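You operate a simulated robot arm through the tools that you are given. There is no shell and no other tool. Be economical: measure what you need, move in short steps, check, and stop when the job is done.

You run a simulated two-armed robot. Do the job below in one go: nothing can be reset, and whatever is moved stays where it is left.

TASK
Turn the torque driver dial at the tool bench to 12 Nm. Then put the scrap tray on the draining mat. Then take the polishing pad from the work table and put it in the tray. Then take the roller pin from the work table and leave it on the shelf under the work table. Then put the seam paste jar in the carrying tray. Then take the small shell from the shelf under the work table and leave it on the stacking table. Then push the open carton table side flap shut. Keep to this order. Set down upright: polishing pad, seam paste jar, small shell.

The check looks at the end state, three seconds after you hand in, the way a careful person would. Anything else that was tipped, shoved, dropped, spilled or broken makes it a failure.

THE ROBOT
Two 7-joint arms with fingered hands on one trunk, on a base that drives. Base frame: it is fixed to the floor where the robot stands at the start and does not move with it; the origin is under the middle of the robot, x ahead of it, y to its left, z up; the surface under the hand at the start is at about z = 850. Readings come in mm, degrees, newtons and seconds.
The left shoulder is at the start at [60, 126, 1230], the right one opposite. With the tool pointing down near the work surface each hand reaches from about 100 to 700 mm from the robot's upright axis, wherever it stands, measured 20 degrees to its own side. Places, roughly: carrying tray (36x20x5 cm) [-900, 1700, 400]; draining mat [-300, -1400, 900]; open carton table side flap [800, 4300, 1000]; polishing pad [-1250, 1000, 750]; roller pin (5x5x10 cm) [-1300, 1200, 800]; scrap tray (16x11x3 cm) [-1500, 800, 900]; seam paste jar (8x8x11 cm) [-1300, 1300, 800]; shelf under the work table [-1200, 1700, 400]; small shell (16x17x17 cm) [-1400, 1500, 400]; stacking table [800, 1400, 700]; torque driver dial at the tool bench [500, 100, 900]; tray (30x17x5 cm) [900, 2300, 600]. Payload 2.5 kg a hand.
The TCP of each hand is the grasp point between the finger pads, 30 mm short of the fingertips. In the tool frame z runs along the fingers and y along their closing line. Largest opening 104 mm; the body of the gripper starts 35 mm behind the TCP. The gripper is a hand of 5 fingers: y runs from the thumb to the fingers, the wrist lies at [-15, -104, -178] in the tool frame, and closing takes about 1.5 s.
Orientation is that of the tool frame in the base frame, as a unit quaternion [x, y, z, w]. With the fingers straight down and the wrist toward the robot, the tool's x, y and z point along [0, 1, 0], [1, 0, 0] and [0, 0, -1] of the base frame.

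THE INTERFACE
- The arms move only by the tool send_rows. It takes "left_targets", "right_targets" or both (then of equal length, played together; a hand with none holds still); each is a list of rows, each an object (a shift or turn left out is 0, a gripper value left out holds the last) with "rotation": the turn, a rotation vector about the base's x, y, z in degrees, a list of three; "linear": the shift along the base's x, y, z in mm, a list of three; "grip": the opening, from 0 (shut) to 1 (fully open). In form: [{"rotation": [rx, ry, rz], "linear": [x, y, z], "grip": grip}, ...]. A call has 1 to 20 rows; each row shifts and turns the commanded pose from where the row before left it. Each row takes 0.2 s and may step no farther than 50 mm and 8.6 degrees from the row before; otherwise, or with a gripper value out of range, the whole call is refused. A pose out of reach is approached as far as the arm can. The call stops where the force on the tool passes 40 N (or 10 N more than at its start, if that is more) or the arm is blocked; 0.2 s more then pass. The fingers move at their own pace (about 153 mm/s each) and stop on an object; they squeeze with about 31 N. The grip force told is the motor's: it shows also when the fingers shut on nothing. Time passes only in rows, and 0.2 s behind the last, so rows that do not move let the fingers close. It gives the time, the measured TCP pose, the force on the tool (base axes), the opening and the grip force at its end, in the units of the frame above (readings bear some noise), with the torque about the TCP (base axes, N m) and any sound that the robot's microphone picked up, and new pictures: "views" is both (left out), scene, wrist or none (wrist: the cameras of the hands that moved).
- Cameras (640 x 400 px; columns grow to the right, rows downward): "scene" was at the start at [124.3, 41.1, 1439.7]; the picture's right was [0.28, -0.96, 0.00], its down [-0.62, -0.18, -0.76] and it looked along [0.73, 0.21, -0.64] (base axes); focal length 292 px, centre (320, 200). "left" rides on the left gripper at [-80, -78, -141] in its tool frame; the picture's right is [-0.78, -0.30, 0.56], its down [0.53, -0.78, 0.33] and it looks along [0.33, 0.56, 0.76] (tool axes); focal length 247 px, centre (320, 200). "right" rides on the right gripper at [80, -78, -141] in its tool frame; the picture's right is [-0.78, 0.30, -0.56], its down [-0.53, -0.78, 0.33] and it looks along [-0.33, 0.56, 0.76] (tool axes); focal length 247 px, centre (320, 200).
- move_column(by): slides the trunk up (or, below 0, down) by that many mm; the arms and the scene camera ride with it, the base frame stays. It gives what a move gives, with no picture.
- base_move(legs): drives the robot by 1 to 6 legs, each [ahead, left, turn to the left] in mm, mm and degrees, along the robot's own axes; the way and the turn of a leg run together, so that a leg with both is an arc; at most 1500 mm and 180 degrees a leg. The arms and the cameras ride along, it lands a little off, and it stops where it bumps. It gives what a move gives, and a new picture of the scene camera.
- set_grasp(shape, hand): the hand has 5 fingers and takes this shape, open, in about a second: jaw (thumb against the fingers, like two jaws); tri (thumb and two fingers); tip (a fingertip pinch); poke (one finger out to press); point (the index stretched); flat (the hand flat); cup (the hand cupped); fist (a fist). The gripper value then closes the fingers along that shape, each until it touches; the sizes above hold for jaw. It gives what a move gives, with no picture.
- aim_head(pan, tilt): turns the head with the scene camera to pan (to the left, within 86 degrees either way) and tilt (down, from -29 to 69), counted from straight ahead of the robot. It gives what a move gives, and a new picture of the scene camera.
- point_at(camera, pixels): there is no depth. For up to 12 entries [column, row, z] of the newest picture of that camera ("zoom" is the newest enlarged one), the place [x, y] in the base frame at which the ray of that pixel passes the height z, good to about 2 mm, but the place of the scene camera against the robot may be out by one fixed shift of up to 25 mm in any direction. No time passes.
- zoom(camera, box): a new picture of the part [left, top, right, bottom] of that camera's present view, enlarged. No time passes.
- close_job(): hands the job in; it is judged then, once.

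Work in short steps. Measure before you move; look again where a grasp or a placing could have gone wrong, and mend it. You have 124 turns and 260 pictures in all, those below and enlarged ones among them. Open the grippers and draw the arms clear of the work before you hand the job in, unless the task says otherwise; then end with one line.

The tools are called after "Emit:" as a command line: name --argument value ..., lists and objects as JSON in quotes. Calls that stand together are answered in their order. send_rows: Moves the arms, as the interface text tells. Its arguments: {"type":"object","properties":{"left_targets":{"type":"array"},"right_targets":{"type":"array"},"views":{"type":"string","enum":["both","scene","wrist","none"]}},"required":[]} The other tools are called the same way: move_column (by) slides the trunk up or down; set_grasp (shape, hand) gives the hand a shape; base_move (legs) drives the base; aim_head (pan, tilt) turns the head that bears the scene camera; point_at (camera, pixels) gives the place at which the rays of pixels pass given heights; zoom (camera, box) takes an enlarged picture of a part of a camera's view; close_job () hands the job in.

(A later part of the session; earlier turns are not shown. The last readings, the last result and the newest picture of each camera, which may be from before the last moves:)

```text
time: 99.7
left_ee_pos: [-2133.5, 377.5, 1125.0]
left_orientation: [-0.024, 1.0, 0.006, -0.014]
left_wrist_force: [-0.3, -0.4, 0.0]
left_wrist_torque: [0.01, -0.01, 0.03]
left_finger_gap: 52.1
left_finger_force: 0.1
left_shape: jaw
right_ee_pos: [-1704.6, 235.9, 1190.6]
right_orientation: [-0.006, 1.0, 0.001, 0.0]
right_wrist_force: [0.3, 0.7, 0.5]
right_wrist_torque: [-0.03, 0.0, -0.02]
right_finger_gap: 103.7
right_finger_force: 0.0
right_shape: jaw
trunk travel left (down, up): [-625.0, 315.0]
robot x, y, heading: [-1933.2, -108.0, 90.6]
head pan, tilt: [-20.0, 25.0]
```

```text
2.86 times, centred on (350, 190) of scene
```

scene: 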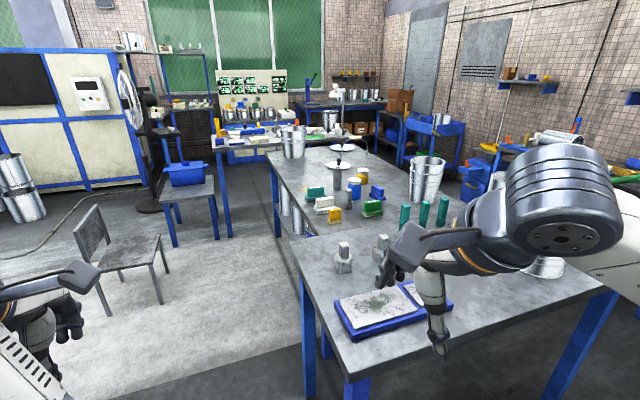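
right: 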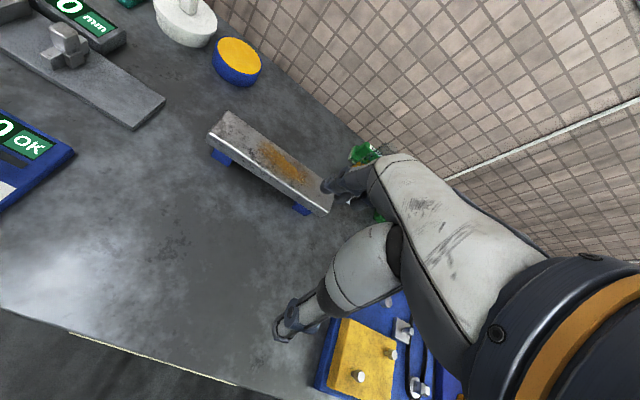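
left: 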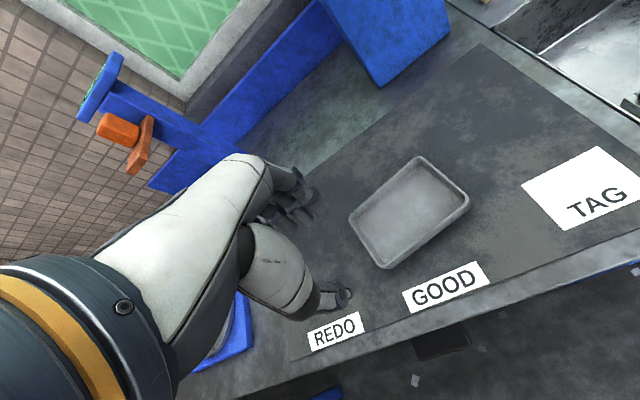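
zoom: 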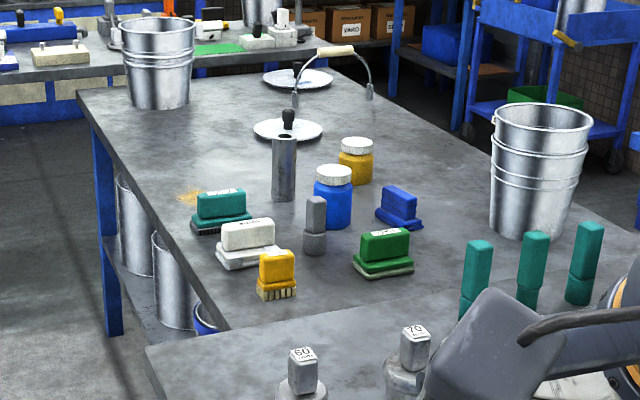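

The west side is free (chair beyond x<-2380). I drive to y≈1150, turn to face +x, and test the left arm with a null row.

Emit:
base_move --legs '[[1270, 0, 0], [0, 0, -90]]'

Emit:
aim_head --pan 0 --tilt 40

Emit:
send_rows --left_targets '[{"linear": [0, 0, 0]}, {}]' --views "none"

```text
time: 110.0
left_ee_pos: [-1435.1, 1353.2, 1124.5]
left_orientation: [0.699, 0.715, 0.015, -0.007]
left_wrist_force: [1.2, -0.5, 0.3]
left_wrist_torque: [0.01, 0.01, 0.0]
left_finger_gap: 52.0
left_finger_force: 0.1
left_shape: jaw
right_ee_pos: [-1587.4, 928.4, 1190.4]
right_orientation: [0.712, 0.702, 0.001, 0.001]
right_wrist_force: [-0.1, -0.4, 0.4]
right_wrist_torque: [-0.01, -0.01, -0.01]
right_finger_gap: 103.7
right_finger_force: 0.0
right_shape: jaw
trunk travel left (down, up): [-625.0, 315.0]
robot x, y, heading: [-1927.8, 1159.8, -0.9]
head pan, tilt: [-20.0, 25.0]
```

scene: 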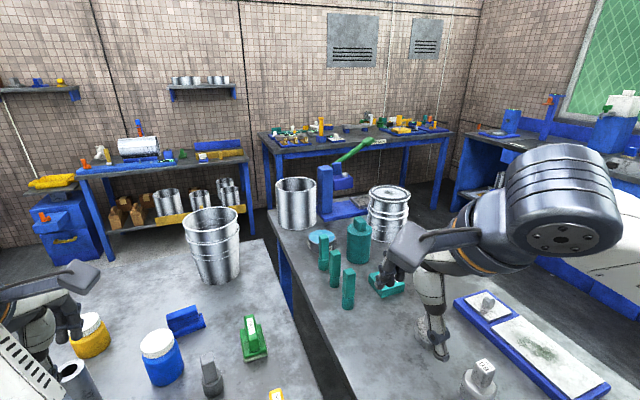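

```text
time: 110.8
left_ee_pos: [-1436.2, 1355.2, 1125.5]
left_orientation: [0.698, 0.716, 0.015, -0.007]
left_wrist_force: [0.0, -0.8, -0.3]
left_wrist_torque: [-0.01, 0.02, -0.02]
left_finger_gap: 51.8
left_finger_force: 0.1
left_shape: jaw
right_ee_pos: [-1588.2, 927.7, 1191.1]
right_orientation: [0.712, 0.702, 0.0, 0.001]
right_wrist_force: [0.8, 0.2, -0.8]
right_wrist_torque: [-0.01, 0.01, 0.03]
right_finger_gap: 103.7
right_finger_force: 0.1
right_shape: jaw
trunk travel left (down, up): [-625.0, 315.0]
robot x, y, heading: [-1933.7, 1159.7, -0.9]
head pan, tilt: [0.0, 40.0]
```

scene: 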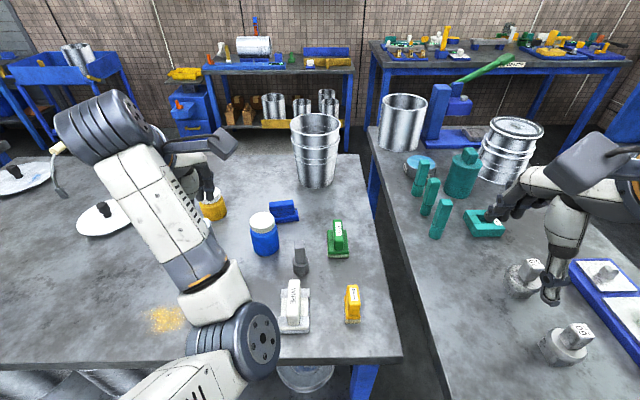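

```text
time: 111.4
left_ee_pos: [-1434.7, 1353.8, 1124.8]
left_orientation: [0.698, 0.716, 0.014, -0.006]
left_wrist_force: [0.2, -0.7, 0.2]
left_wrist_torque: [-0.01, 0.01, -0.01]
left_finger_gap: 52.0
left_finger_force: 0.1
left_shape: jaw
right_ee_pos: [-1587.7, 928.3, 1191.7]
right_orientation: [0.712, 0.702, 0.0, 0.001]
right_wrist_force: [1.4, -0.1, 0.4]
right_wrist_torque: [-0.03, -0.02, 0.03]
right_finger_gap: 103.2
right_finger_force: 0.1
right_shape: jaw
trunk travel left (down, up): [-625.0, 315.0]
robot x, y, heading: [-1928.9, 1162.1, -0.6]
head pan, tilt: [0.0, 40.0]
```

Good view: PAD (green, (338,240)), blue jar (265,232), grey pin (300,262). I measure these and the table edge, and zoom.

Emit:
point_at --camera "scene" --pixels '[[402, 358, 750], [338, 255, 750], [300, 275, 750], [265, 252, 750], [213, 217, 750], [402, 358, 800], [338, 255, 800], [300, 275, 800], [265, 252, 800], [330, 357, 750], [352, 320, 800], [292, 328, 800]]'

Emit:
zoom --camera "scene" --box '[200, 180, 400, 345]'

Emit:
zoom --camera "right" --box '[0, 0, 640, 400]'

Emit:
zoom --camera "left" --box '[0, 0, 640, 400]'

```text
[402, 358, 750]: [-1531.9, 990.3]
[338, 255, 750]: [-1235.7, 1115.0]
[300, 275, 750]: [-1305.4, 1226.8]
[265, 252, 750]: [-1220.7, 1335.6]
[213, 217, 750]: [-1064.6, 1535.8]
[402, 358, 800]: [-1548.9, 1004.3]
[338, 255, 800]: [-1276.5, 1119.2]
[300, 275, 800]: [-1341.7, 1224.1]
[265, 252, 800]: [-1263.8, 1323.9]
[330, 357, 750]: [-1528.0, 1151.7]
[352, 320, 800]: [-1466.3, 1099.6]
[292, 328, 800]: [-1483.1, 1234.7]
```

```text
2.42 times, centred on (300, 262) of scene
```

zoom: 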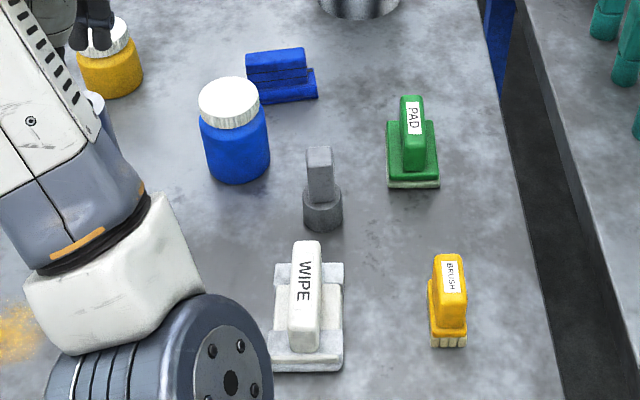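

```text
1.00 times, centred on (320, 200) of right (not enlarged: the box is as wide or as high as the picture)
```

zoom: 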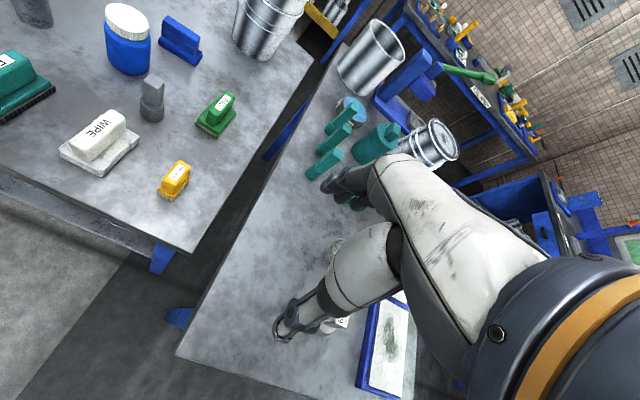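

```text
1.00 times, centred on (320, 200) of left (not enlarged: the box is as wide or as high as the picture)
```

zoom: 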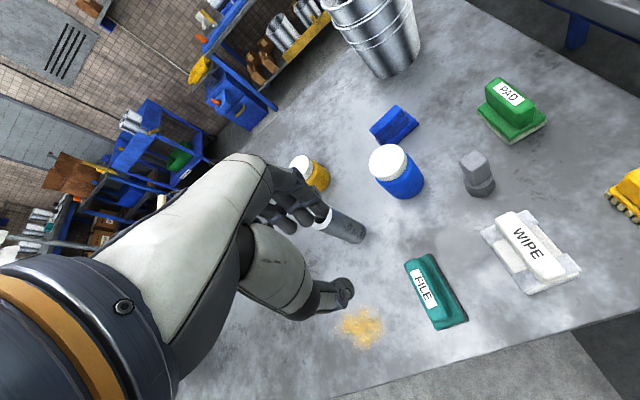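

Grey square-topped piece matches the roller pin spot, blue jar the paste jar. I triangulate heights using both wrist cameras (jar lid, pin top, pad top).

Emit:
point_at --camera "left" --pixels '[[390, 162, 800], [390, 162, 860], [474, 158, 800], [474, 158, 860], [511, 92, 800], [511, 92, 860], [514, 118, 760], [480, 186, 760], [602, 213, 800]]'

Emit:
point_at --camera "right" --pixels '[[127, 22, 800], [127, 22, 860], [152, 81, 800], [152, 81, 860], [223, 102, 800], [223, 102, 860], [215, 125, 760], [152, 112, 760], [178, 172, 800], [194, 253, 750], [194, 253, 780]]'

```text
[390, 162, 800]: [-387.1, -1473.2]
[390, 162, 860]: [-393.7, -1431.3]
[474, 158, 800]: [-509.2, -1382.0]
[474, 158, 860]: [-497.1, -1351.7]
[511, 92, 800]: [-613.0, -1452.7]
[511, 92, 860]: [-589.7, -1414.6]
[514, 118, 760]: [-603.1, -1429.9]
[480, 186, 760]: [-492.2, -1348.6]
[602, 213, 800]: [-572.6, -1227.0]
```

```text
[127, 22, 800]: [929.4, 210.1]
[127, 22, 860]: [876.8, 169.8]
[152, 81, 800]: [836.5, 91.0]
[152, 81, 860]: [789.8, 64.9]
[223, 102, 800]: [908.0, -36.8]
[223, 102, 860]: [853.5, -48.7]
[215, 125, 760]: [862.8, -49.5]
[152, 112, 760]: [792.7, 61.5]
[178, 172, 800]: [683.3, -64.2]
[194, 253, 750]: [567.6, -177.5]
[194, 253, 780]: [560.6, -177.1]
```

The point_at used stale wrist pictures. I drive 190 mm ahead, then move both hands a little to get fresh wrist pictures.

Emit:
base_move --legs '[[190, 0, 1]]'

Emit:
send_rows --right_targets '[{"linear": [0, 40, -10]}, {"linear": [0, 40, -20]}]' --left_targets '[{"linear": [-10, 20, 20]}, {"linear": [-10, 20, 20]}]'

```text
time: 113.0
left_ee_pos: [-1253.7, 1363.8, 1123.8]
left_orientation: [0.692, 0.722, 0.015, -0.008]
left_wrist_force: [0.1, -0.9, 1.1]
left_wrist_torque: [0.01, -0.01, 0.01]
left_finger_gap: 52.0
left_finger_force: 0.0
left_shape: jaw
right_ee_pos: [-1397.7, 934.0, 1190.5]
right_orientation: [0.705, 0.709, -0.001, 0.0]
right_wrist_force: [0.7, -0.8, -0.7]
right_wrist_torque: [0.01, 0.01, -0.02]
right_finger_gap: 103.8
right_finger_force: 0.1
right_shape: jaw
trunk travel left (down, up): [-625.0, 315.0]
robot x, y, heading: [-1744.7, 1164.7, 0.4]
head pan, tilt: [0.0, 40.0]
```

scene: 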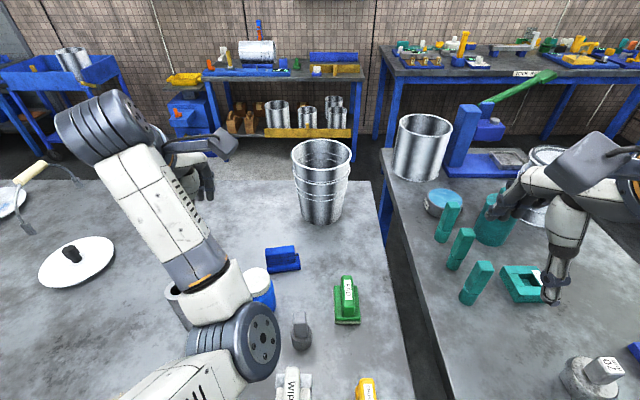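

```text
time: 113.5
left_ee_pos: [-1265.2, 1408.6, 1159.9]
left_orientation: [0.692, 0.722, 0.014, -0.006]
left_wrist_force: [-0.2, -0.9, 0.3]
left_wrist_torque: [-0.02, 0.01, 0.01]
left_finger_gap: 52.0
left_finger_force: 0.0
left_shape: jaw
left hand out of reach, approached as far as the arm can: row 1, 2
right_ee_pos: [-1396.0, 1015.3, 1160.6]
right_orientation: [0.705, 0.709, 0.0, 0.002]
right_wrist_force: [-0.1, 0.5, 0.4]
right_wrist_torque: [-0.02, -0.03, 0.0]
right_finger_gap: 103.7
right_finger_force: 0.1
right_shape: jaw
trunk travel left (down, up): [-625.0, 315.0]
robot x, y, heading: [-1743.8, 1164.3, 0.4]
head pan, tilt: [0.0, 40.0]
```

scene: 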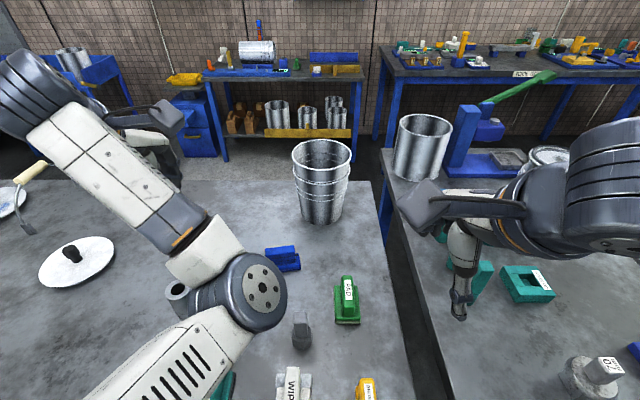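
right: 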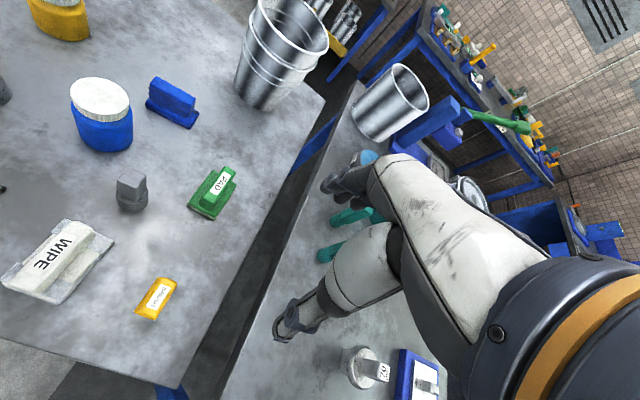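
left: 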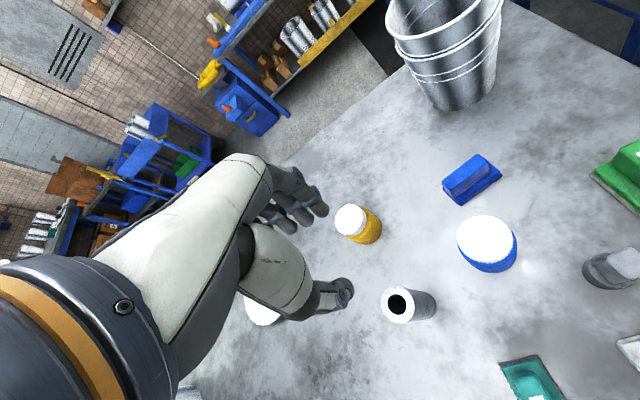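

Fresh pictures. I triangulate jar lid (left (487,240), right (101,98)) and pin top, pad.

Emit:
point_at --camera "left" --pixels '[[487, 240, 800], [487, 240, 840], [487, 240, 880], [625, 263, 800], [625, 263, 840], [398, 304, 850], [398, 304, 900]]'

Emit:
point_at --camera "right" --pixels '[[101, 98, 800], [101, 98, 840], [101, 98, 880], [131, 177, 800], [131, 177, 840], [224, 182, 780], [224, 182, 810], [224, 182, 840], [212, 200, 760], [133, 208, 750], [178, 388, 750]]'

Emit:
zoom --camera "right" --box '[90, 130, 290, 260]'

```text
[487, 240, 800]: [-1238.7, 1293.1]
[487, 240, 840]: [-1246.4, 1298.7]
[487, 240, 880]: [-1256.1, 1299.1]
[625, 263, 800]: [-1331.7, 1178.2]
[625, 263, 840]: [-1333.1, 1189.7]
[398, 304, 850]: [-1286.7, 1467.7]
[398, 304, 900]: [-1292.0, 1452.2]
```

```text
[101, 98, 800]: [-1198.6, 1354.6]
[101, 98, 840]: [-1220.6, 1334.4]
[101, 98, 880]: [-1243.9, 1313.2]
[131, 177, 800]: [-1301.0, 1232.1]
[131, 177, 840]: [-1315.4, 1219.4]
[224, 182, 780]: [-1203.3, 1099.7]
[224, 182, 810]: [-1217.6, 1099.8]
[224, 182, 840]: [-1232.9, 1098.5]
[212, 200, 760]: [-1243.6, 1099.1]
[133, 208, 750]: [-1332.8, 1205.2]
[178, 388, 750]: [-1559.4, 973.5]
```

```text
3.08 times, centred on (190, 195) of right
```

zoom: 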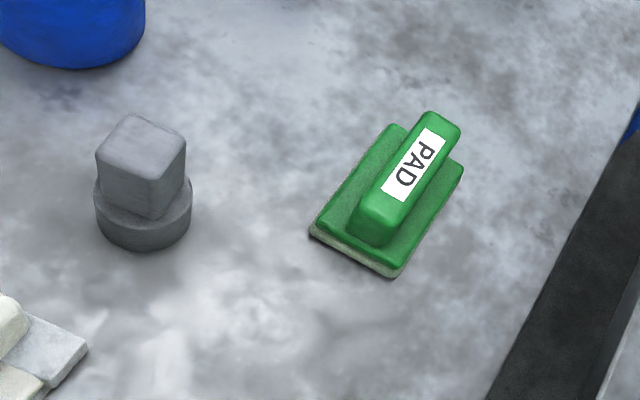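

Lid comes to z≈905, pin top ≈889, so the table is at ≈793. Now the pad's handle and base from the enlarged right view.

Emit:
point_at --camera "zoom" --pixels '[[372, 208, 845], [445, 125, 845], [410, 165, 845], [400, 275, 795], [312, 230, 795], [463, 168, 805], [390, 128, 805], [142, 248, 795], [140, 140, 889]]'

Emit:
point_at --camera "scene" --pixels '[[346, 285, 845], [349, 310, 845], [336, 325, 795], [359, 323, 795], [302, 347, 795], [301, 315, 889]]'

Emit:
zoom --camera "scene" --box '[270, 250, 390, 360]'

```text
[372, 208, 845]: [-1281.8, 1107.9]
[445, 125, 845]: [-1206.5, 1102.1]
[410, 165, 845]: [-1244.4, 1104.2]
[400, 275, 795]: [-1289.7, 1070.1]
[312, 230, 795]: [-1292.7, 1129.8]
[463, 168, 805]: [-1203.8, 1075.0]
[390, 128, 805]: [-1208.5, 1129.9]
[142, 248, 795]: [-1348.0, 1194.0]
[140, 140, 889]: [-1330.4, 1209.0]
```

```text
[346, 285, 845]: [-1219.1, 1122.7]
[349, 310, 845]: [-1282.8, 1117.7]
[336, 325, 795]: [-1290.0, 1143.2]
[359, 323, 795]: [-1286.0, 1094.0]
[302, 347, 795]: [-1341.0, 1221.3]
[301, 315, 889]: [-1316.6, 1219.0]
```

```text
3.64 times, centred on (330, 305) of scene
```

zoom: 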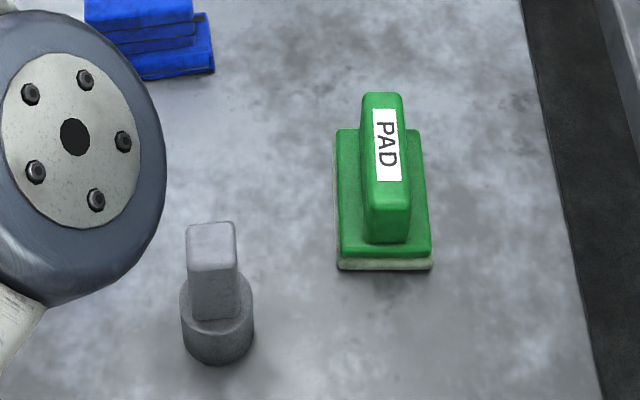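

Pad handle lies along x at about (-1247,1102), top ≈845. I turn the right hand +90° (wrist to the right) and bring it above the pad, moving the left arm farther left.

Emit:
send_rows --right_targets '[{"rotation": [0, 0, 8.2], "linear": [13, 8, -10]}, {"rotation": [0, 0, 8.2], "linear": [13, 8, -10]}, {"rotation": [0, 0, 8.2], "linear": [13, 8, -10]}, {"rotation": [0, 0, 8.2], "linear": [13, 8, -10]}, {"rotation": [0, 0, 8.2], "linear": [13, 8, -10]}, {"rotation": [0, 0, 8.2], "linear": [14, 8, -10]}, {"rotation": [0, 0, 8.2], "linear": [14, 8, -10]}, {"rotation": [0, 0, 8.2], "linear": [14, 8, -10]}, {"rotation": [0, 0, 8.2], "linear": [14, 8, -20]}, {"rotation": [0, 0, 8.2], "linear": [14, 8, -20]}, {"rotation": [0, 0, 4], "linear": [14, 7, -20]}, {}]' --left_targets '[{"linear": [0, 20, 10]}, {"linear": [0, 20, 10]}, {"linear": [0, 20, 10]}, {"linear": [0, 20, 10]}, {}, {}, {}, {}, {}, {}, {}, {}]'

Emit:
zoom --camera "scene" --box '[250, 180, 490, 360]'

```text
time: 116.2
left_ee_pos: [-1265.3, 1488.4, 1201.1]
left_orientation: [0.691, 0.722, 0.014, -0.008]
left_wrist_force: [-0.4, -0.4, -1.0]
left_wrist_torque: [0.0, 0.01, -0.01]
left_finger_gap: 52.1
left_finger_force: 0.0
left_shape: jaw
right_ee_pos: [-1321.0, 1066.6, 1081.7]
right_orientation: [0.306, 0.952, -0.016, 0.022]
right_wrist_force: [0.0, -0.1, 0.1]
right_wrist_torque: [-0.01, -0.01, 0.02]
right_finger_gap: 103.6
right_finger_force: 0.2
right_shape: jaw
right hand out of reach, approached as far as the arm can: row 7, 8, 9, 10, 11
trunk travel left (down, up): [-625.0, 315.0]
robot x, y, heading: [-1744.3, 1158.4, 0.6]
head pan, tilt: [0.0, 40.0]
```

scene: 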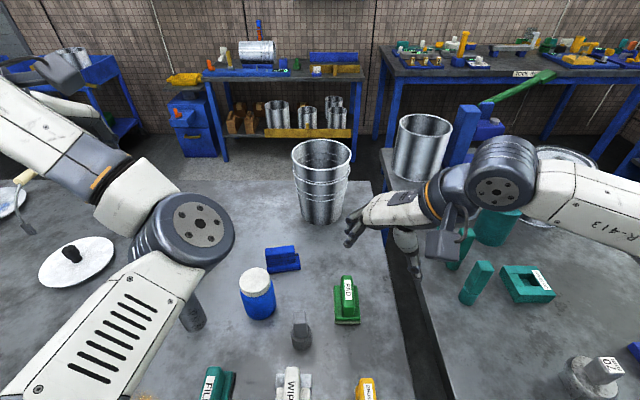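
right: 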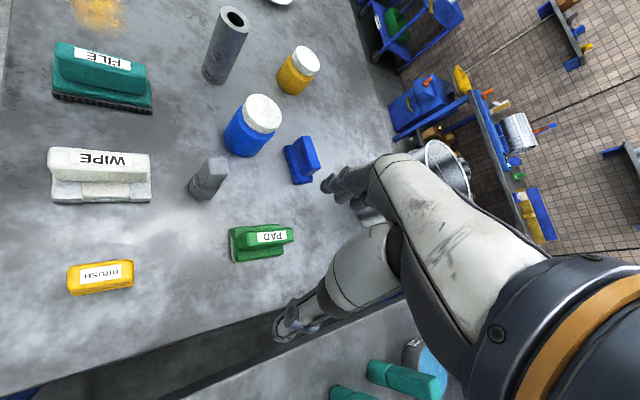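
left: 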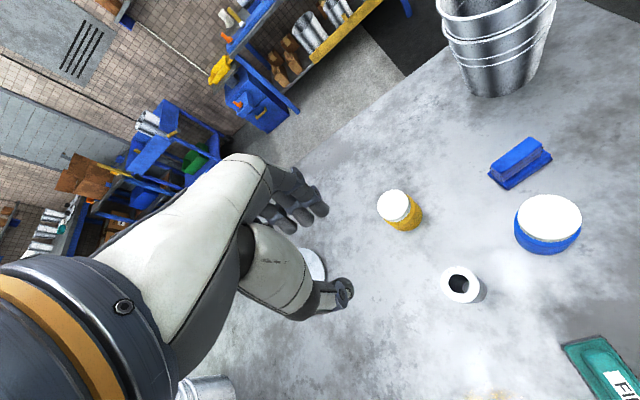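

```text
2.22 times, centred on (370, 270) of scene
```

zoom: 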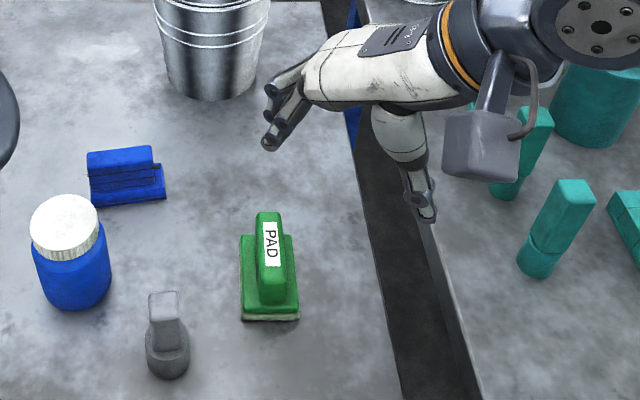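

The wrist hit a limit at ≈54° of turn while close in. I move the hand farther out first and then continue turning.

Emit:
send_rows --right_targets '[{"rotation": [0, 0, -8], "linear": [20, 0, 0]}, {"rotation": [0, 0, -8], "linear": [25, 0, 0]}, {"linear": [25, 0, 0]}, {"linear": [25, 0, 0]}, {"linear": [25, 0, -20]}, {"linear": [0, 0, -20]}, {}]' --views "none"

Emit:
send_rows --right_targets '[{"rotation": [0, 0, 8]}, {"rotation": [0, 0, 8]}, {"rotation": [0, 0, 8]}, {"rotation": [0, 0, 8]}, {"rotation": [0, 0, 8]}, {"rotation": [0, 0, 8]}, {}]'

```text
time: 117.8
left_ee_pos: [-1266.1, 1489.3, 1201.1]
left_orientation: [0.691, 0.723, 0.014, -0.008]
left_wrist_force: [0.0, -0.7, -0.1]
left_wrist_torque: [0.03, 0.0, 0.0]
left_finger_gap: 51.7
left_finger_force: 0.0
left_shape: jaw
right_ee_pos: [-1202.3, 1066.3, 1042.5]
right_orientation: [0.436, 0.9, -0.018, 0.02]
right_wrist_force: [-0.1, -0.9, -0.6]
right_wrist_torque: [-0.02, 0.01, -0.03]
right_finger_gap: 103.7
right_finger_force: 0.1
right_shape: jaw
trunk travel left (down, up): [-625.0, 315.0]
robot x, y, heading: [-1741.9, 1165.6, 0.6]
head pan, tilt: [0.0, 40.0]
```

```text
time: 119.3
left_ee_pos: [-1265.7, 1488.7, 1200.2]
left_orientation: [0.692, 0.722, 0.014, -0.007]
left_wrist_force: [-0.1, -0.2, -0.1]
left_wrist_torque: [-0.01, -0.01, 0.02]
left_finger_gap: 51.8
left_finger_force: 0.1
left_shape: jaw
right_ee_pos: [-1210.9, 1060.5, 1047.1]
right_orientation: [0.409, 0.912, -0.025, 0.032]
right_wrist_force: [-0.3, -0.4, -0.2]
right_wrist_torque: [0.0, 0.0, 0.02]
right_finger_gap: 103.5
right_finger_force: 0.0
right_shape: jaw
right hand out of reach, approached as far as the arm can: row 1, 2, 3, 4, 5, 6
trunk travel left (down, up): [-625.0, 315.0]
robot x, y, heading: [-1742.5, 1161.1, 0.2]
head pan, tilt: [0.0, 40.0]
```

scene: 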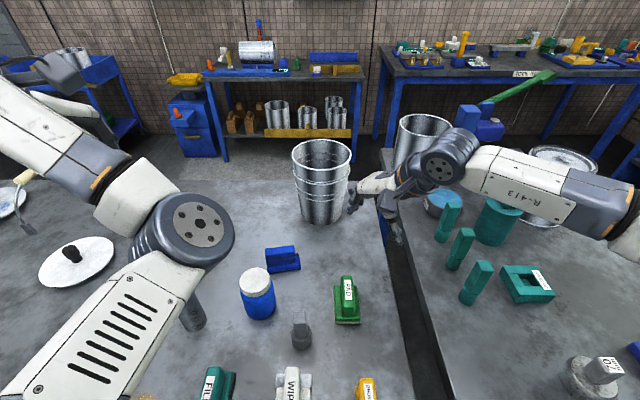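
right: 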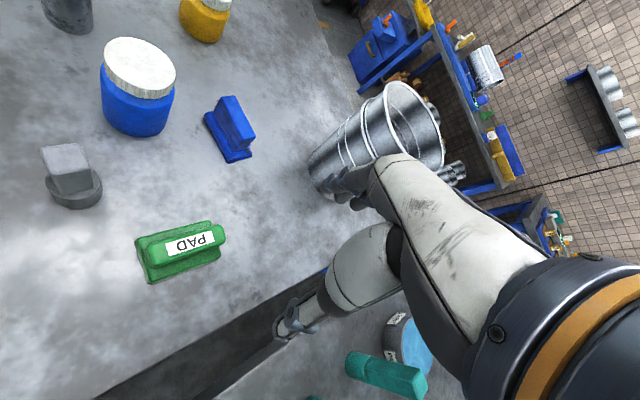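

The wrist limit remains, but the handle is ≈75 mm long (along x), so I can grip it end-to-end in neutral orientation. I turn back to neutral and hover over (-1246,1102).

Emit:
send_rows --right_targets '[{"rotation": [0.78, 0.1, -6.95], "linear": [-6, 7, 0]}, {"rotation": [0.78, 0.1, -6.95], "linear": [-6, 7, 0]}, {"rotation": [0.78, 0.1, -6.95], "linear": [-6, 7, 0]}, {"rotation": [0.78, 0.1, -6.95], "linear": [-6, 7, 0]}, {"rotation": [0.78, 0.1, -6.95], "linear": [-6, 7, -20]}, {"rotation": [0.78, 0.1, -6.95], "linear": [-6, 7, -30]}, {"linear": [0, 0, -30]}, {}]' --views "both"

Emit:
zoom --camera "right" --box '[180, 140, 380, 360]'

```text
time: 121.2
left_ee_pos: [-1265.4, 1487.7, 1201.5]
left_orientation: [0.692, 0.722, 0.014, -0.007]
left_wrist_force: [0.6, -0.1, 0.2]
left_wrist_torque: [0.04, -0.02, -0.03]
left_finger_gap: 51.9
left_finger_force: 0.1
left_shape: jaw
right_ee_pos: [-1247.4, 1103.6, 967.7]
right_orientation: [0.708, 0.706, 0.0, 0.001]
right_wrist_force: [1.2, 0.0, 0.1]
right_wrist_torque: [-0.03, 0.02, 0.01]
right_finger_gap: 103.9
right_finger_force: 0.1
right_shape: jaw
trunk travel left (down, up): [-625.0, 315.0]
robot x, y, heading: [-1743.2, 1162.8, 0.2]
head pan, tilt: [0.0, 40.0]
```

scene: 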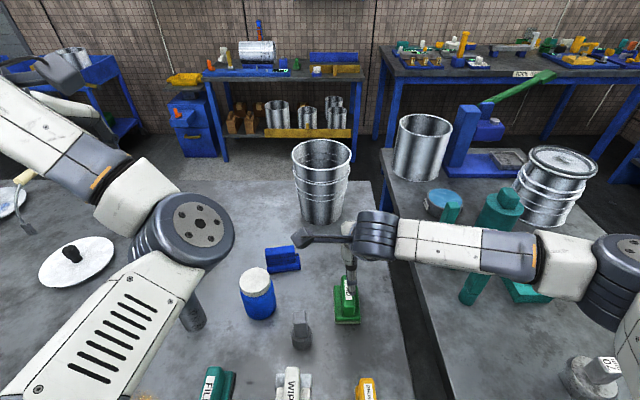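
right: 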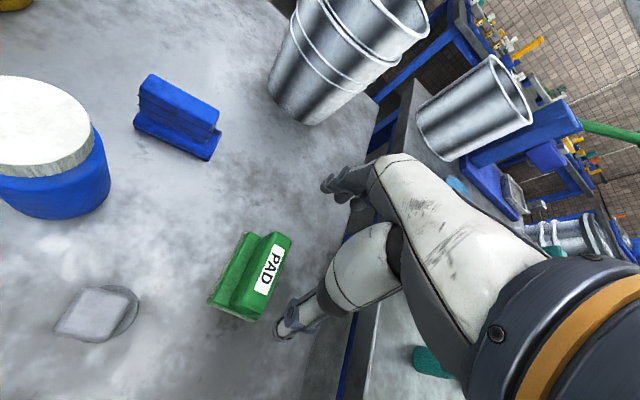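

```text
1.82 times, centred on (280, 250) of right
```

zoom: 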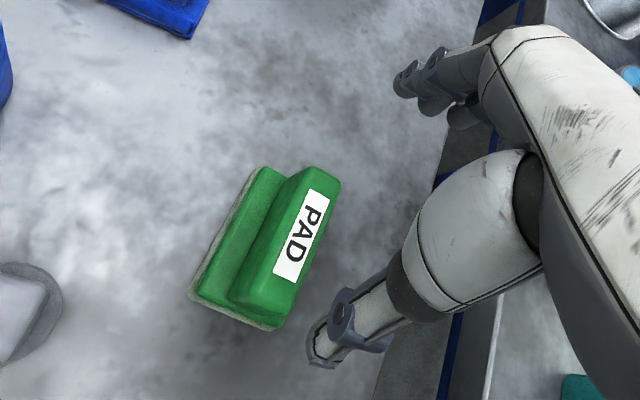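

The right forearm passes near the teal can; I check heights with point_at before descending.

Emit:
point_at --camera "scene" --pixels '[[615, 285, 1000], [615, 285, 1100], [375, 235, 1146], [375, 235, 1050], [500, 195, 980], [500, 195, 1000], [497, 245, 850], [460, 245, 1100], [470, 298, 850], [443, 205, 950]]'

Emit:
point_at --camera "zoom" --pixels '[[318, 178, 845], [250, 300, 845], [285, 240, 845], [270, 325, 800], [195, 295, 800], [260, 170, 815]]'

```text
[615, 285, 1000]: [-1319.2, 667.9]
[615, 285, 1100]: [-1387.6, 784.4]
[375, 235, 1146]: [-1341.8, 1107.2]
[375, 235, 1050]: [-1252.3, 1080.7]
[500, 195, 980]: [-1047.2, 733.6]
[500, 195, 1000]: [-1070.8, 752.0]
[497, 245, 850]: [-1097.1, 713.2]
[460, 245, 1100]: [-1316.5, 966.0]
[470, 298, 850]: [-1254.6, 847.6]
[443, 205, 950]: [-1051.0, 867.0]
```

```text
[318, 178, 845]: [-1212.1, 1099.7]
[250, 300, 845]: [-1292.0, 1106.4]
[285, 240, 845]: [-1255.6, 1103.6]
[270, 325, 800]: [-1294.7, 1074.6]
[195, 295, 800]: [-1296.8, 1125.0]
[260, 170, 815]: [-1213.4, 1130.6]
```

To keep the elbow well above the south table's gauges, I raise the trunk 150 mm, then lower the hand.

Emit:
move_column --by 150

Emit:
send_rows --right_targets '[{"linear": [-2, 0, -40]}, {"linear": [-2, 0, -40]}, {"linear": [0, 0, -40]}, {"linear": [0, 0, -40]}, {"linear": [0, 0, -40]}, {"linear": [0, 0, -30]}, {}]'

Emit:
zoom --camera "right" --box '[160, 140, 380, 370]'

```text
time: 122.9
left_ee_pos: [-1265.4, 1488.2, 1352.6]
left_orientation: [0.691, 0.723, 0.015, -0.007]
left_wrist_force: [0.4, 0.3, 0.0]
left_wrist_torque: [0.0, 0.01, -0.01]
left_finger_gap: 51.9
left_finger_force: 0.1
left_shape: jaw
right_ee_pos: [-1247.4, 1103.7, 1116.6]
right_orientation: [0.708, 0.706, 0.0, 0.002]
right_wrist_force: [0.7, 0.8, -0.1]
right_wrist_torque: [0.01, 0.03, -0.02]
right_finger_gap: 103.6
right_finger_force: 0.0
right_shape: jaw
trunk travel left (down, up): [-775.0, 165.0]
robot x, y, heading: [-1746.9, 1163.7, 0.3]
head pan, tilt: [0.0, 40.0]
```

```text
time: 124.5
left_ee_pos: [-1265.7, 1487.8, 1350.7]
left_orientation: [0.691, 0.723, 0.014, -0.008]
left_wrist_force: [-0.2, -0.1, 0.6]
left_wrist_torque: [0.0, -0.02, 0.05]
left_finger_gap: 52.0
left_finger_force: 0.0
left_shape: jaw
right_ee_pos: [-1251.1, 1103.3, 885.4]
right_orientation: [0.708, 0.706, 0.001, 0.001]
right_wrist_force: [-1.1, -0.4, -0.2]
right_wrist_torque: [-0.02, -0.01, 0.01]
right_finger_gap: 103.9
right_finger_force: 0.2
right_shape: jaw
trunk travel left (down, up): [-775.0, 165.0]
robot x, y, heading: [-1743.2, 1162.9, 0.2]
head pan, tilt: [0.0, 40.0]
```

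scene: 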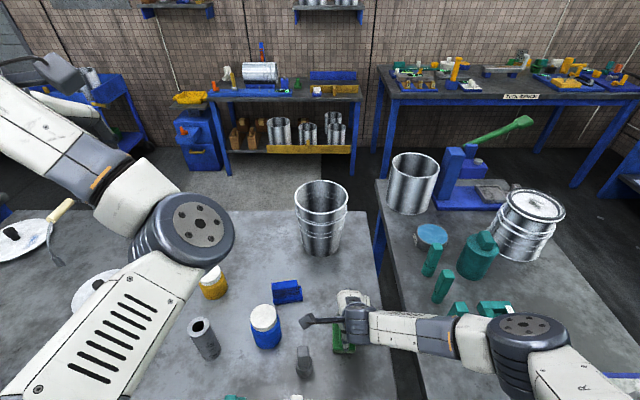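
right: 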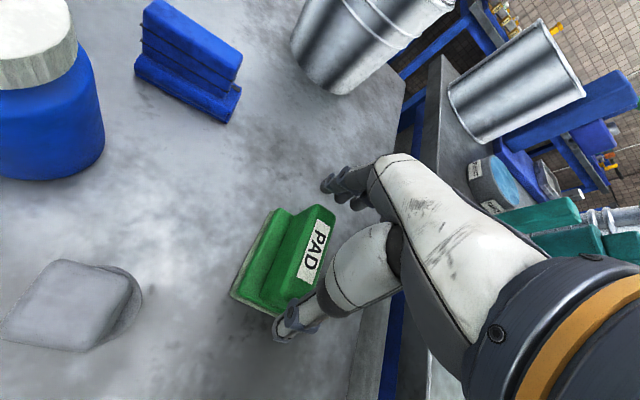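

```text
1.74 times, centred on (270, 255) of right
```

zoom: 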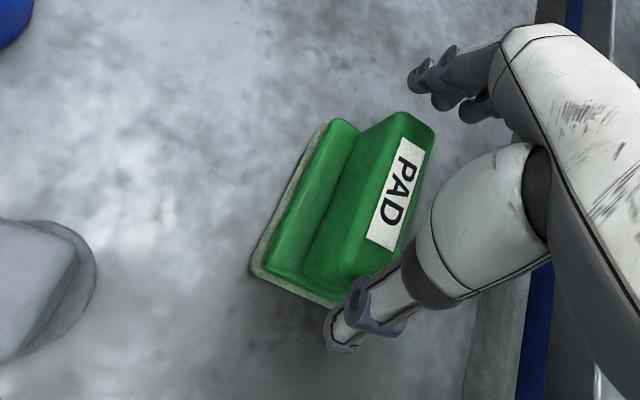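

I verify the handle position once more from this close view.

Emit:
point_at --camera "zoom" --pixels '[[415, 122, 845], [345, 265, 845], [385, 190, 845], [385, 190, 835], [385, 190, 855], [335, 305, 800], [255, 262, 800]]'

```text
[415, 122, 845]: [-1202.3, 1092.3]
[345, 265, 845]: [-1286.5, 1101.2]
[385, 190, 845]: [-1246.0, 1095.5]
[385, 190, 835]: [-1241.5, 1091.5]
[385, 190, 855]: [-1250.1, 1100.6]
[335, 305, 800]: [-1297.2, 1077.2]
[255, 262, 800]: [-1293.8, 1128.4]
```

Handle top ≈858, centre (-1250,1101). I descend to z≈856 and close.

Emit:
send_rows --right_targets '[{"linear": [1, -2, -15]}, {"linear": [0, 0, -12]}, {}, {"grip": 0}, {}, {}, {}, {}, {}]' --views "wrist"

```text
time: 126.5
left_ee_pos: [-1266.1, 1489.1, 1350.5]
left_orientation: [0.692, 0.722, 0.014, -0.008]
left_wrist_force: [0.0, -0.2, 0.0]
left_wrist_torque: [0.0, 0.0, 0.02]
left_finger_gap: 51.7
left_finger_force: 0.1
left_shape: jaw
right_ee_pos: [-1250.8, 1101.7, 859.1]
right_orientation: [0.708, 0.706, -0.001, 0.002]
right_wrist_force: [-1.0, -0.3, 0.0]
right_wrist_torque: [-0.01, -0.02, 0.0]
right_finger_gap: 80.5
right_finger_force: 31.3
right_shape: jaw
trunk travel left (down, up): [-775.0, 165.0]
robot x, y, heading: [-1747.4, 1164.8, 0.4]
head pan, tilt: [0.0, 40.0]
```

right: 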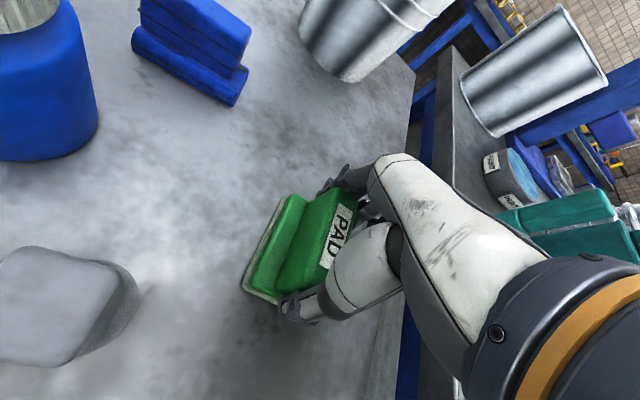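

Gripped at 80 mm. I lift it 200 mm and check.

Emit:
send_rows --right_targets '[{"linear": [0, 0, 20]}, {"linear": [0, 0, 40]}, {"linear": [0, 0, 45]}, {"linear": [0, 0, 45]}, {"linear": [0, 0, 45]}, {"linear": [-20, 0, 40]}, {"linear": [-30, 0, 20]}, {"linear": [-40, 0, 0]}, {}]' --views "both"

```text
time: 128.5
left_ee_pos: [-1265.1, 1489.5, 1351.4]
left_orientation: [0.692, 0.721, 0.015, -0.007]
left_wrist_force: [-0.1, -0.1, -0.2]
left_wrist_torque: [0.01, 0.0, -0.02]
left_finger_gap: 51.8
left_finger_force: 0.0
left_shape: jaw
right_ee_pos: [-1337.7, 1099.9, 1114.8]
right_orientation: [0.709, 0.706, 0.001, 0.001]
right_wrist_force: [0.6, -0.2, -1.2]
right_wrist_torque: [-0.02, 0.03, 0.0]
right_finger_gap: 80.2
right_finger_force: 30.8
right_shape: jaw
trunk travel left (down, up): [-775.0, 165.0]
robot x, y, heading: [-1743.9, 1160.6, 0.4]
head pan, tilt: [0.0, 40.0]
```

scene: 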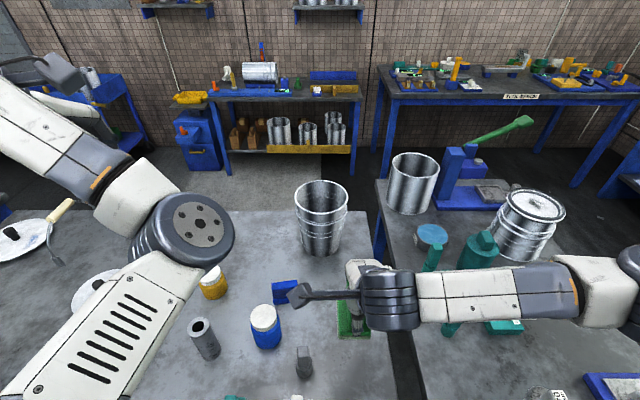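
right: 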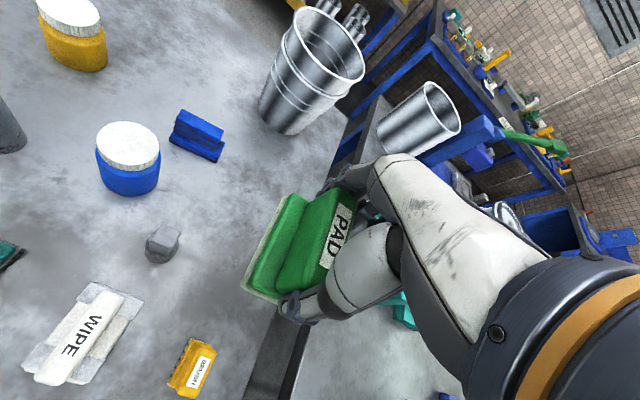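

The pad is held. I drive back and round via the south aisle to the east aisle, turning to face +y.

Emit:
base_move --legs '[[-260, 0, 0], [0, -1260, 0], [1400, 0, 0], [400, 0, 0], [0, 0, 90]]'

Emit:
aim_head --pan 0 --tilt 20

```text
time: 148.8
left_ee_pos: [-531.0, 394.2, 1350.9]
left_orientation: [-0.025, 1.0, 0.004, -0.017]
left_wrist_force: [-0.2, -0.2, 0.8]
left_wrist_torque: [0.03, 0.02, 0.01]
left_finger_gap: 51.8
left_finger_force: 0.1
left_shape: jaw
right_ee_pos: [-143.1, 323.4, 1114.9]
right_orientation: [-0.003, 1.0, 0.002, 0.001]
right_wrist_force: [-0.1, -0.1, -0.6]
right_wrist_torque: [0.0, 0.0, 0.0]
right_finger_gap: 80.5
right_finger_force: 31.0
right_shape: jaw
trunk travel left (down, up): [-775.0, 165.0]
robot x, y, heading: [-202.2, -81.2, 90.7]
head pan, tilt: [0.0, 40.0]
```

scene: 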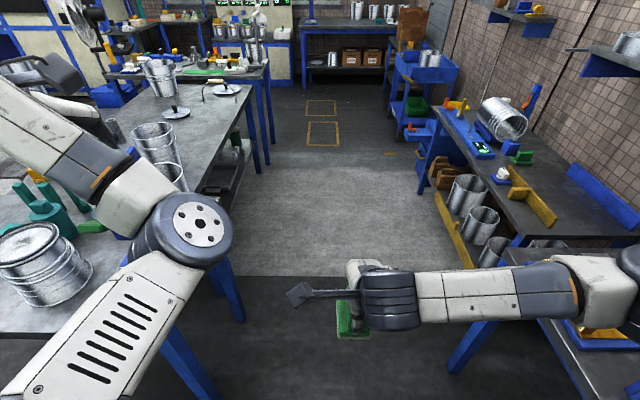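

```text
time: 149.6
left_ee_pos: [-531.9, 393.4, 1351.3]
left_orientation: [-0.025, 1.0, 0.006, -0.016]
left_wrist_force: [-0.1, -0.5, 0.6]
left_wrist_torque: [-0.02, 0.02, -0.02]
left_finger_gap: 51.9
left_finger_force: 0.0
left_shape: jaw
right_ee_pos: [-143.8, 323.2, 1116.1]
right_orientation: [-0.002, 1.0, 0.001, 0.001]
right_wrist_force: [0.0, -0.5, -2.7]
right_wrist_torque: [0.01, -0.02, 0.03]
right_finger_gap: 80.4
right_finger_force: 30.7
right_shape: jaw
trunk travel left (down, up): [-775.0, 165.0]
robot x, y, heading: [-201.3, -85.9, 90.8]
head pan, tilt: [0.0, 20.0]
```

scene: 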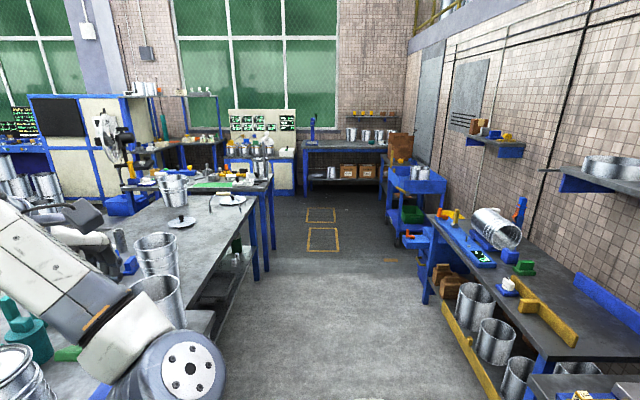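

I zoom on the right bench and trolley area to find the tray near (900,2300,600).

Emit:
zoom --camera "scene" --box '[370, 120, 590, 300]'

Emit:
zoom --camera "scene" --box '[150, 180, 300, 320]'

Emit:
point_at --camera "scene" --pixels '[[415, 240, 600], [405, 242, 600], [432, 238, 600], [418, 175, 900], [405, 213, 600], [222, 290, 400], [505, 295, 700], [465, 245, 800]]'

```text
2.22 times, centred on (480, 210) of scene
```

zoom: 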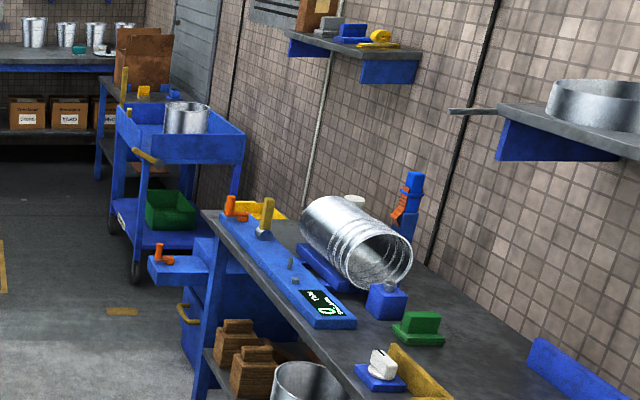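

```text
2.86 times, centred on (225, 250) of scene
```

zoom: 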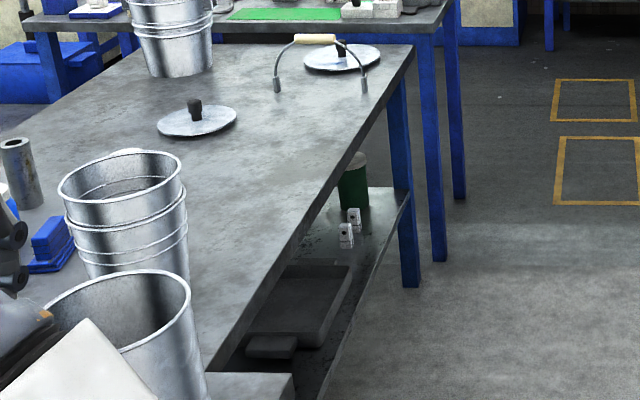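

```text
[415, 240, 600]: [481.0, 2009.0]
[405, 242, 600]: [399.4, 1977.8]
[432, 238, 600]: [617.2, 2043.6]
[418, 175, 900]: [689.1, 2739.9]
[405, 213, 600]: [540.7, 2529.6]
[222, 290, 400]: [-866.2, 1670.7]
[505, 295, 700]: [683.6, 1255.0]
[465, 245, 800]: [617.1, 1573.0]
```

The yellow thing beyond the bench end on a blue cabinet seems to be the tray; the carrying tray is visible under the work table's east side at (222,290). I drive up the aisle and turn to face +x.

Emit:
base_move --legs '[[1400, 0, 0], [900, 0, 0], [0, 0, -90]]'

Emit:
aim_head --pan 0 --tilt 35

```text
time: 164.8
left_ee_pos: [279.7, 2540.5, 1350.7]
left_orientation: [0.7, 0.714, 0.015, -0.007]
left_wrist_force: [-1.1, -0.4, -0.8]
left_wrist_torque: [-0.01, 0.04, 0.02]
left_finger_gap: 52.0
left_finger_force: 0.1
left_shape: jaw
right_ee_pos: [196.4, 2155.9, 1114.8]
right_orientation: [0.717, 0.697, -0.001, 0.001]
right_wrist_force: [0.8, -0.1, -1.2]
right_wrist_torque: [0.03, 0.0, 0.01]
right_finger_gap: 80.1
right_finger_force: 30.6
right_shape: jaw
trunk travel left (down, up): [-775.0, 165.0]
robot x, y, heading: [-209.1, 2226.6, -0.8]
head pan, tilt: [0.0, 20.0]
```

scene: 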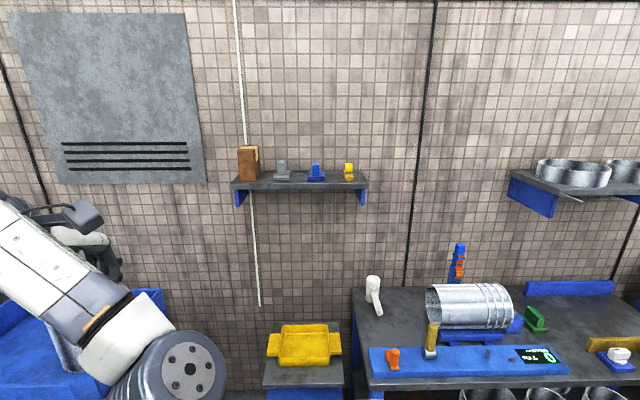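

```text
time: 165.6
left_ee_pos: [280.0, 2541.2, 1351.2]
left_orientation: [0.701, 0.713, 0.013, -0.007]
left_wrist_force: [-0.7, 0.2, 0.5]
left_wrist_torque: [-0.02, 0.0, -0.02]
left_finger_gap: 52.0
left_finger_force: 0.1
left_shape: jaw
right_ee_pos: [197.1, 2155.1, 1114.3]
right_orientation: [0.717, 0.697, 0.0, 0.001]
right_wrist_force: [0.3, -0.1, -1.2]
right_wrist_torque: [0.01, 0.0, -0.03]
right_finger_gap: 80.3
right_finger_force: 30.8
right_shape: jaw
trunk travel left (down, up): [-775.0, 165.0]
robot x, y, heading: [-205.6, 2228.6, -1.3]
head pan, tilt: [0.0, 35.0]
```

scene: 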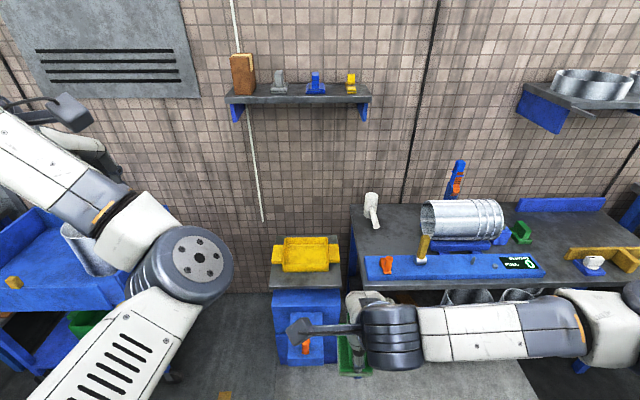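

The yellow tray with end handles sits on the cabinet at (305,255). I measure it.

Emit:
point_at --camera "scene" --pixels '[[284, 270, 600], [328, 270, 600], [325, 240, 600], [287, 240, 600], [272, 262, 600], [340, 262, 600], [270, 290, 600], [342, 288, 600], [305, 255, 600], [284, 270, 650], [328, 270, 650], [340, 262, 650]]'

Emit:
zoom --camera "scene" --box '[250, 220, 370, 370]'

```text
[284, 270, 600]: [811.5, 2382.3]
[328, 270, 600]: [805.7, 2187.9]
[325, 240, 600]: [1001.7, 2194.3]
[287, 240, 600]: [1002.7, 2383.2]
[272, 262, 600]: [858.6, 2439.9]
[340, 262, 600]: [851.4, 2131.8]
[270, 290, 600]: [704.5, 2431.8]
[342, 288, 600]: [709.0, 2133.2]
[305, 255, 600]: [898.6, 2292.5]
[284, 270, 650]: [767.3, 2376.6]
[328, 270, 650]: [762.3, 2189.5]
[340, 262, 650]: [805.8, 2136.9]
```

```text
2.67 times, centred on (310, 295) of scene
```

zoom: 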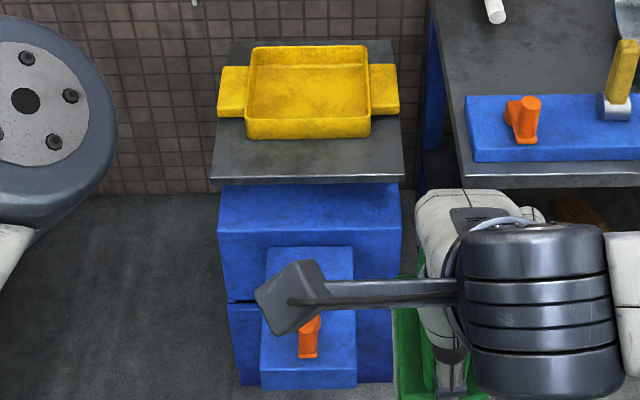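

I check the bench corner, the low step and the trolley for clearance.

Emit:
point_at --camera "scene" --pixels '[[366, 290, 800], [366, 290, 850], [295, 363, 0], [295, 363, 200], [326, 363, 100], [275, 330, 0], [165, 300, 850], [130, 290, 900], [170, 375, 0]]'

```text
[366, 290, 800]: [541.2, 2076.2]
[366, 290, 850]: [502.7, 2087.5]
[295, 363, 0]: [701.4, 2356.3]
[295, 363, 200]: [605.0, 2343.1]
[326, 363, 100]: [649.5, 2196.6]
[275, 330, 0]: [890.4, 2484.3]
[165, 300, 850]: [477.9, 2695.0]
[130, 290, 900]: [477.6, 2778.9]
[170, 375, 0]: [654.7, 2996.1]
```

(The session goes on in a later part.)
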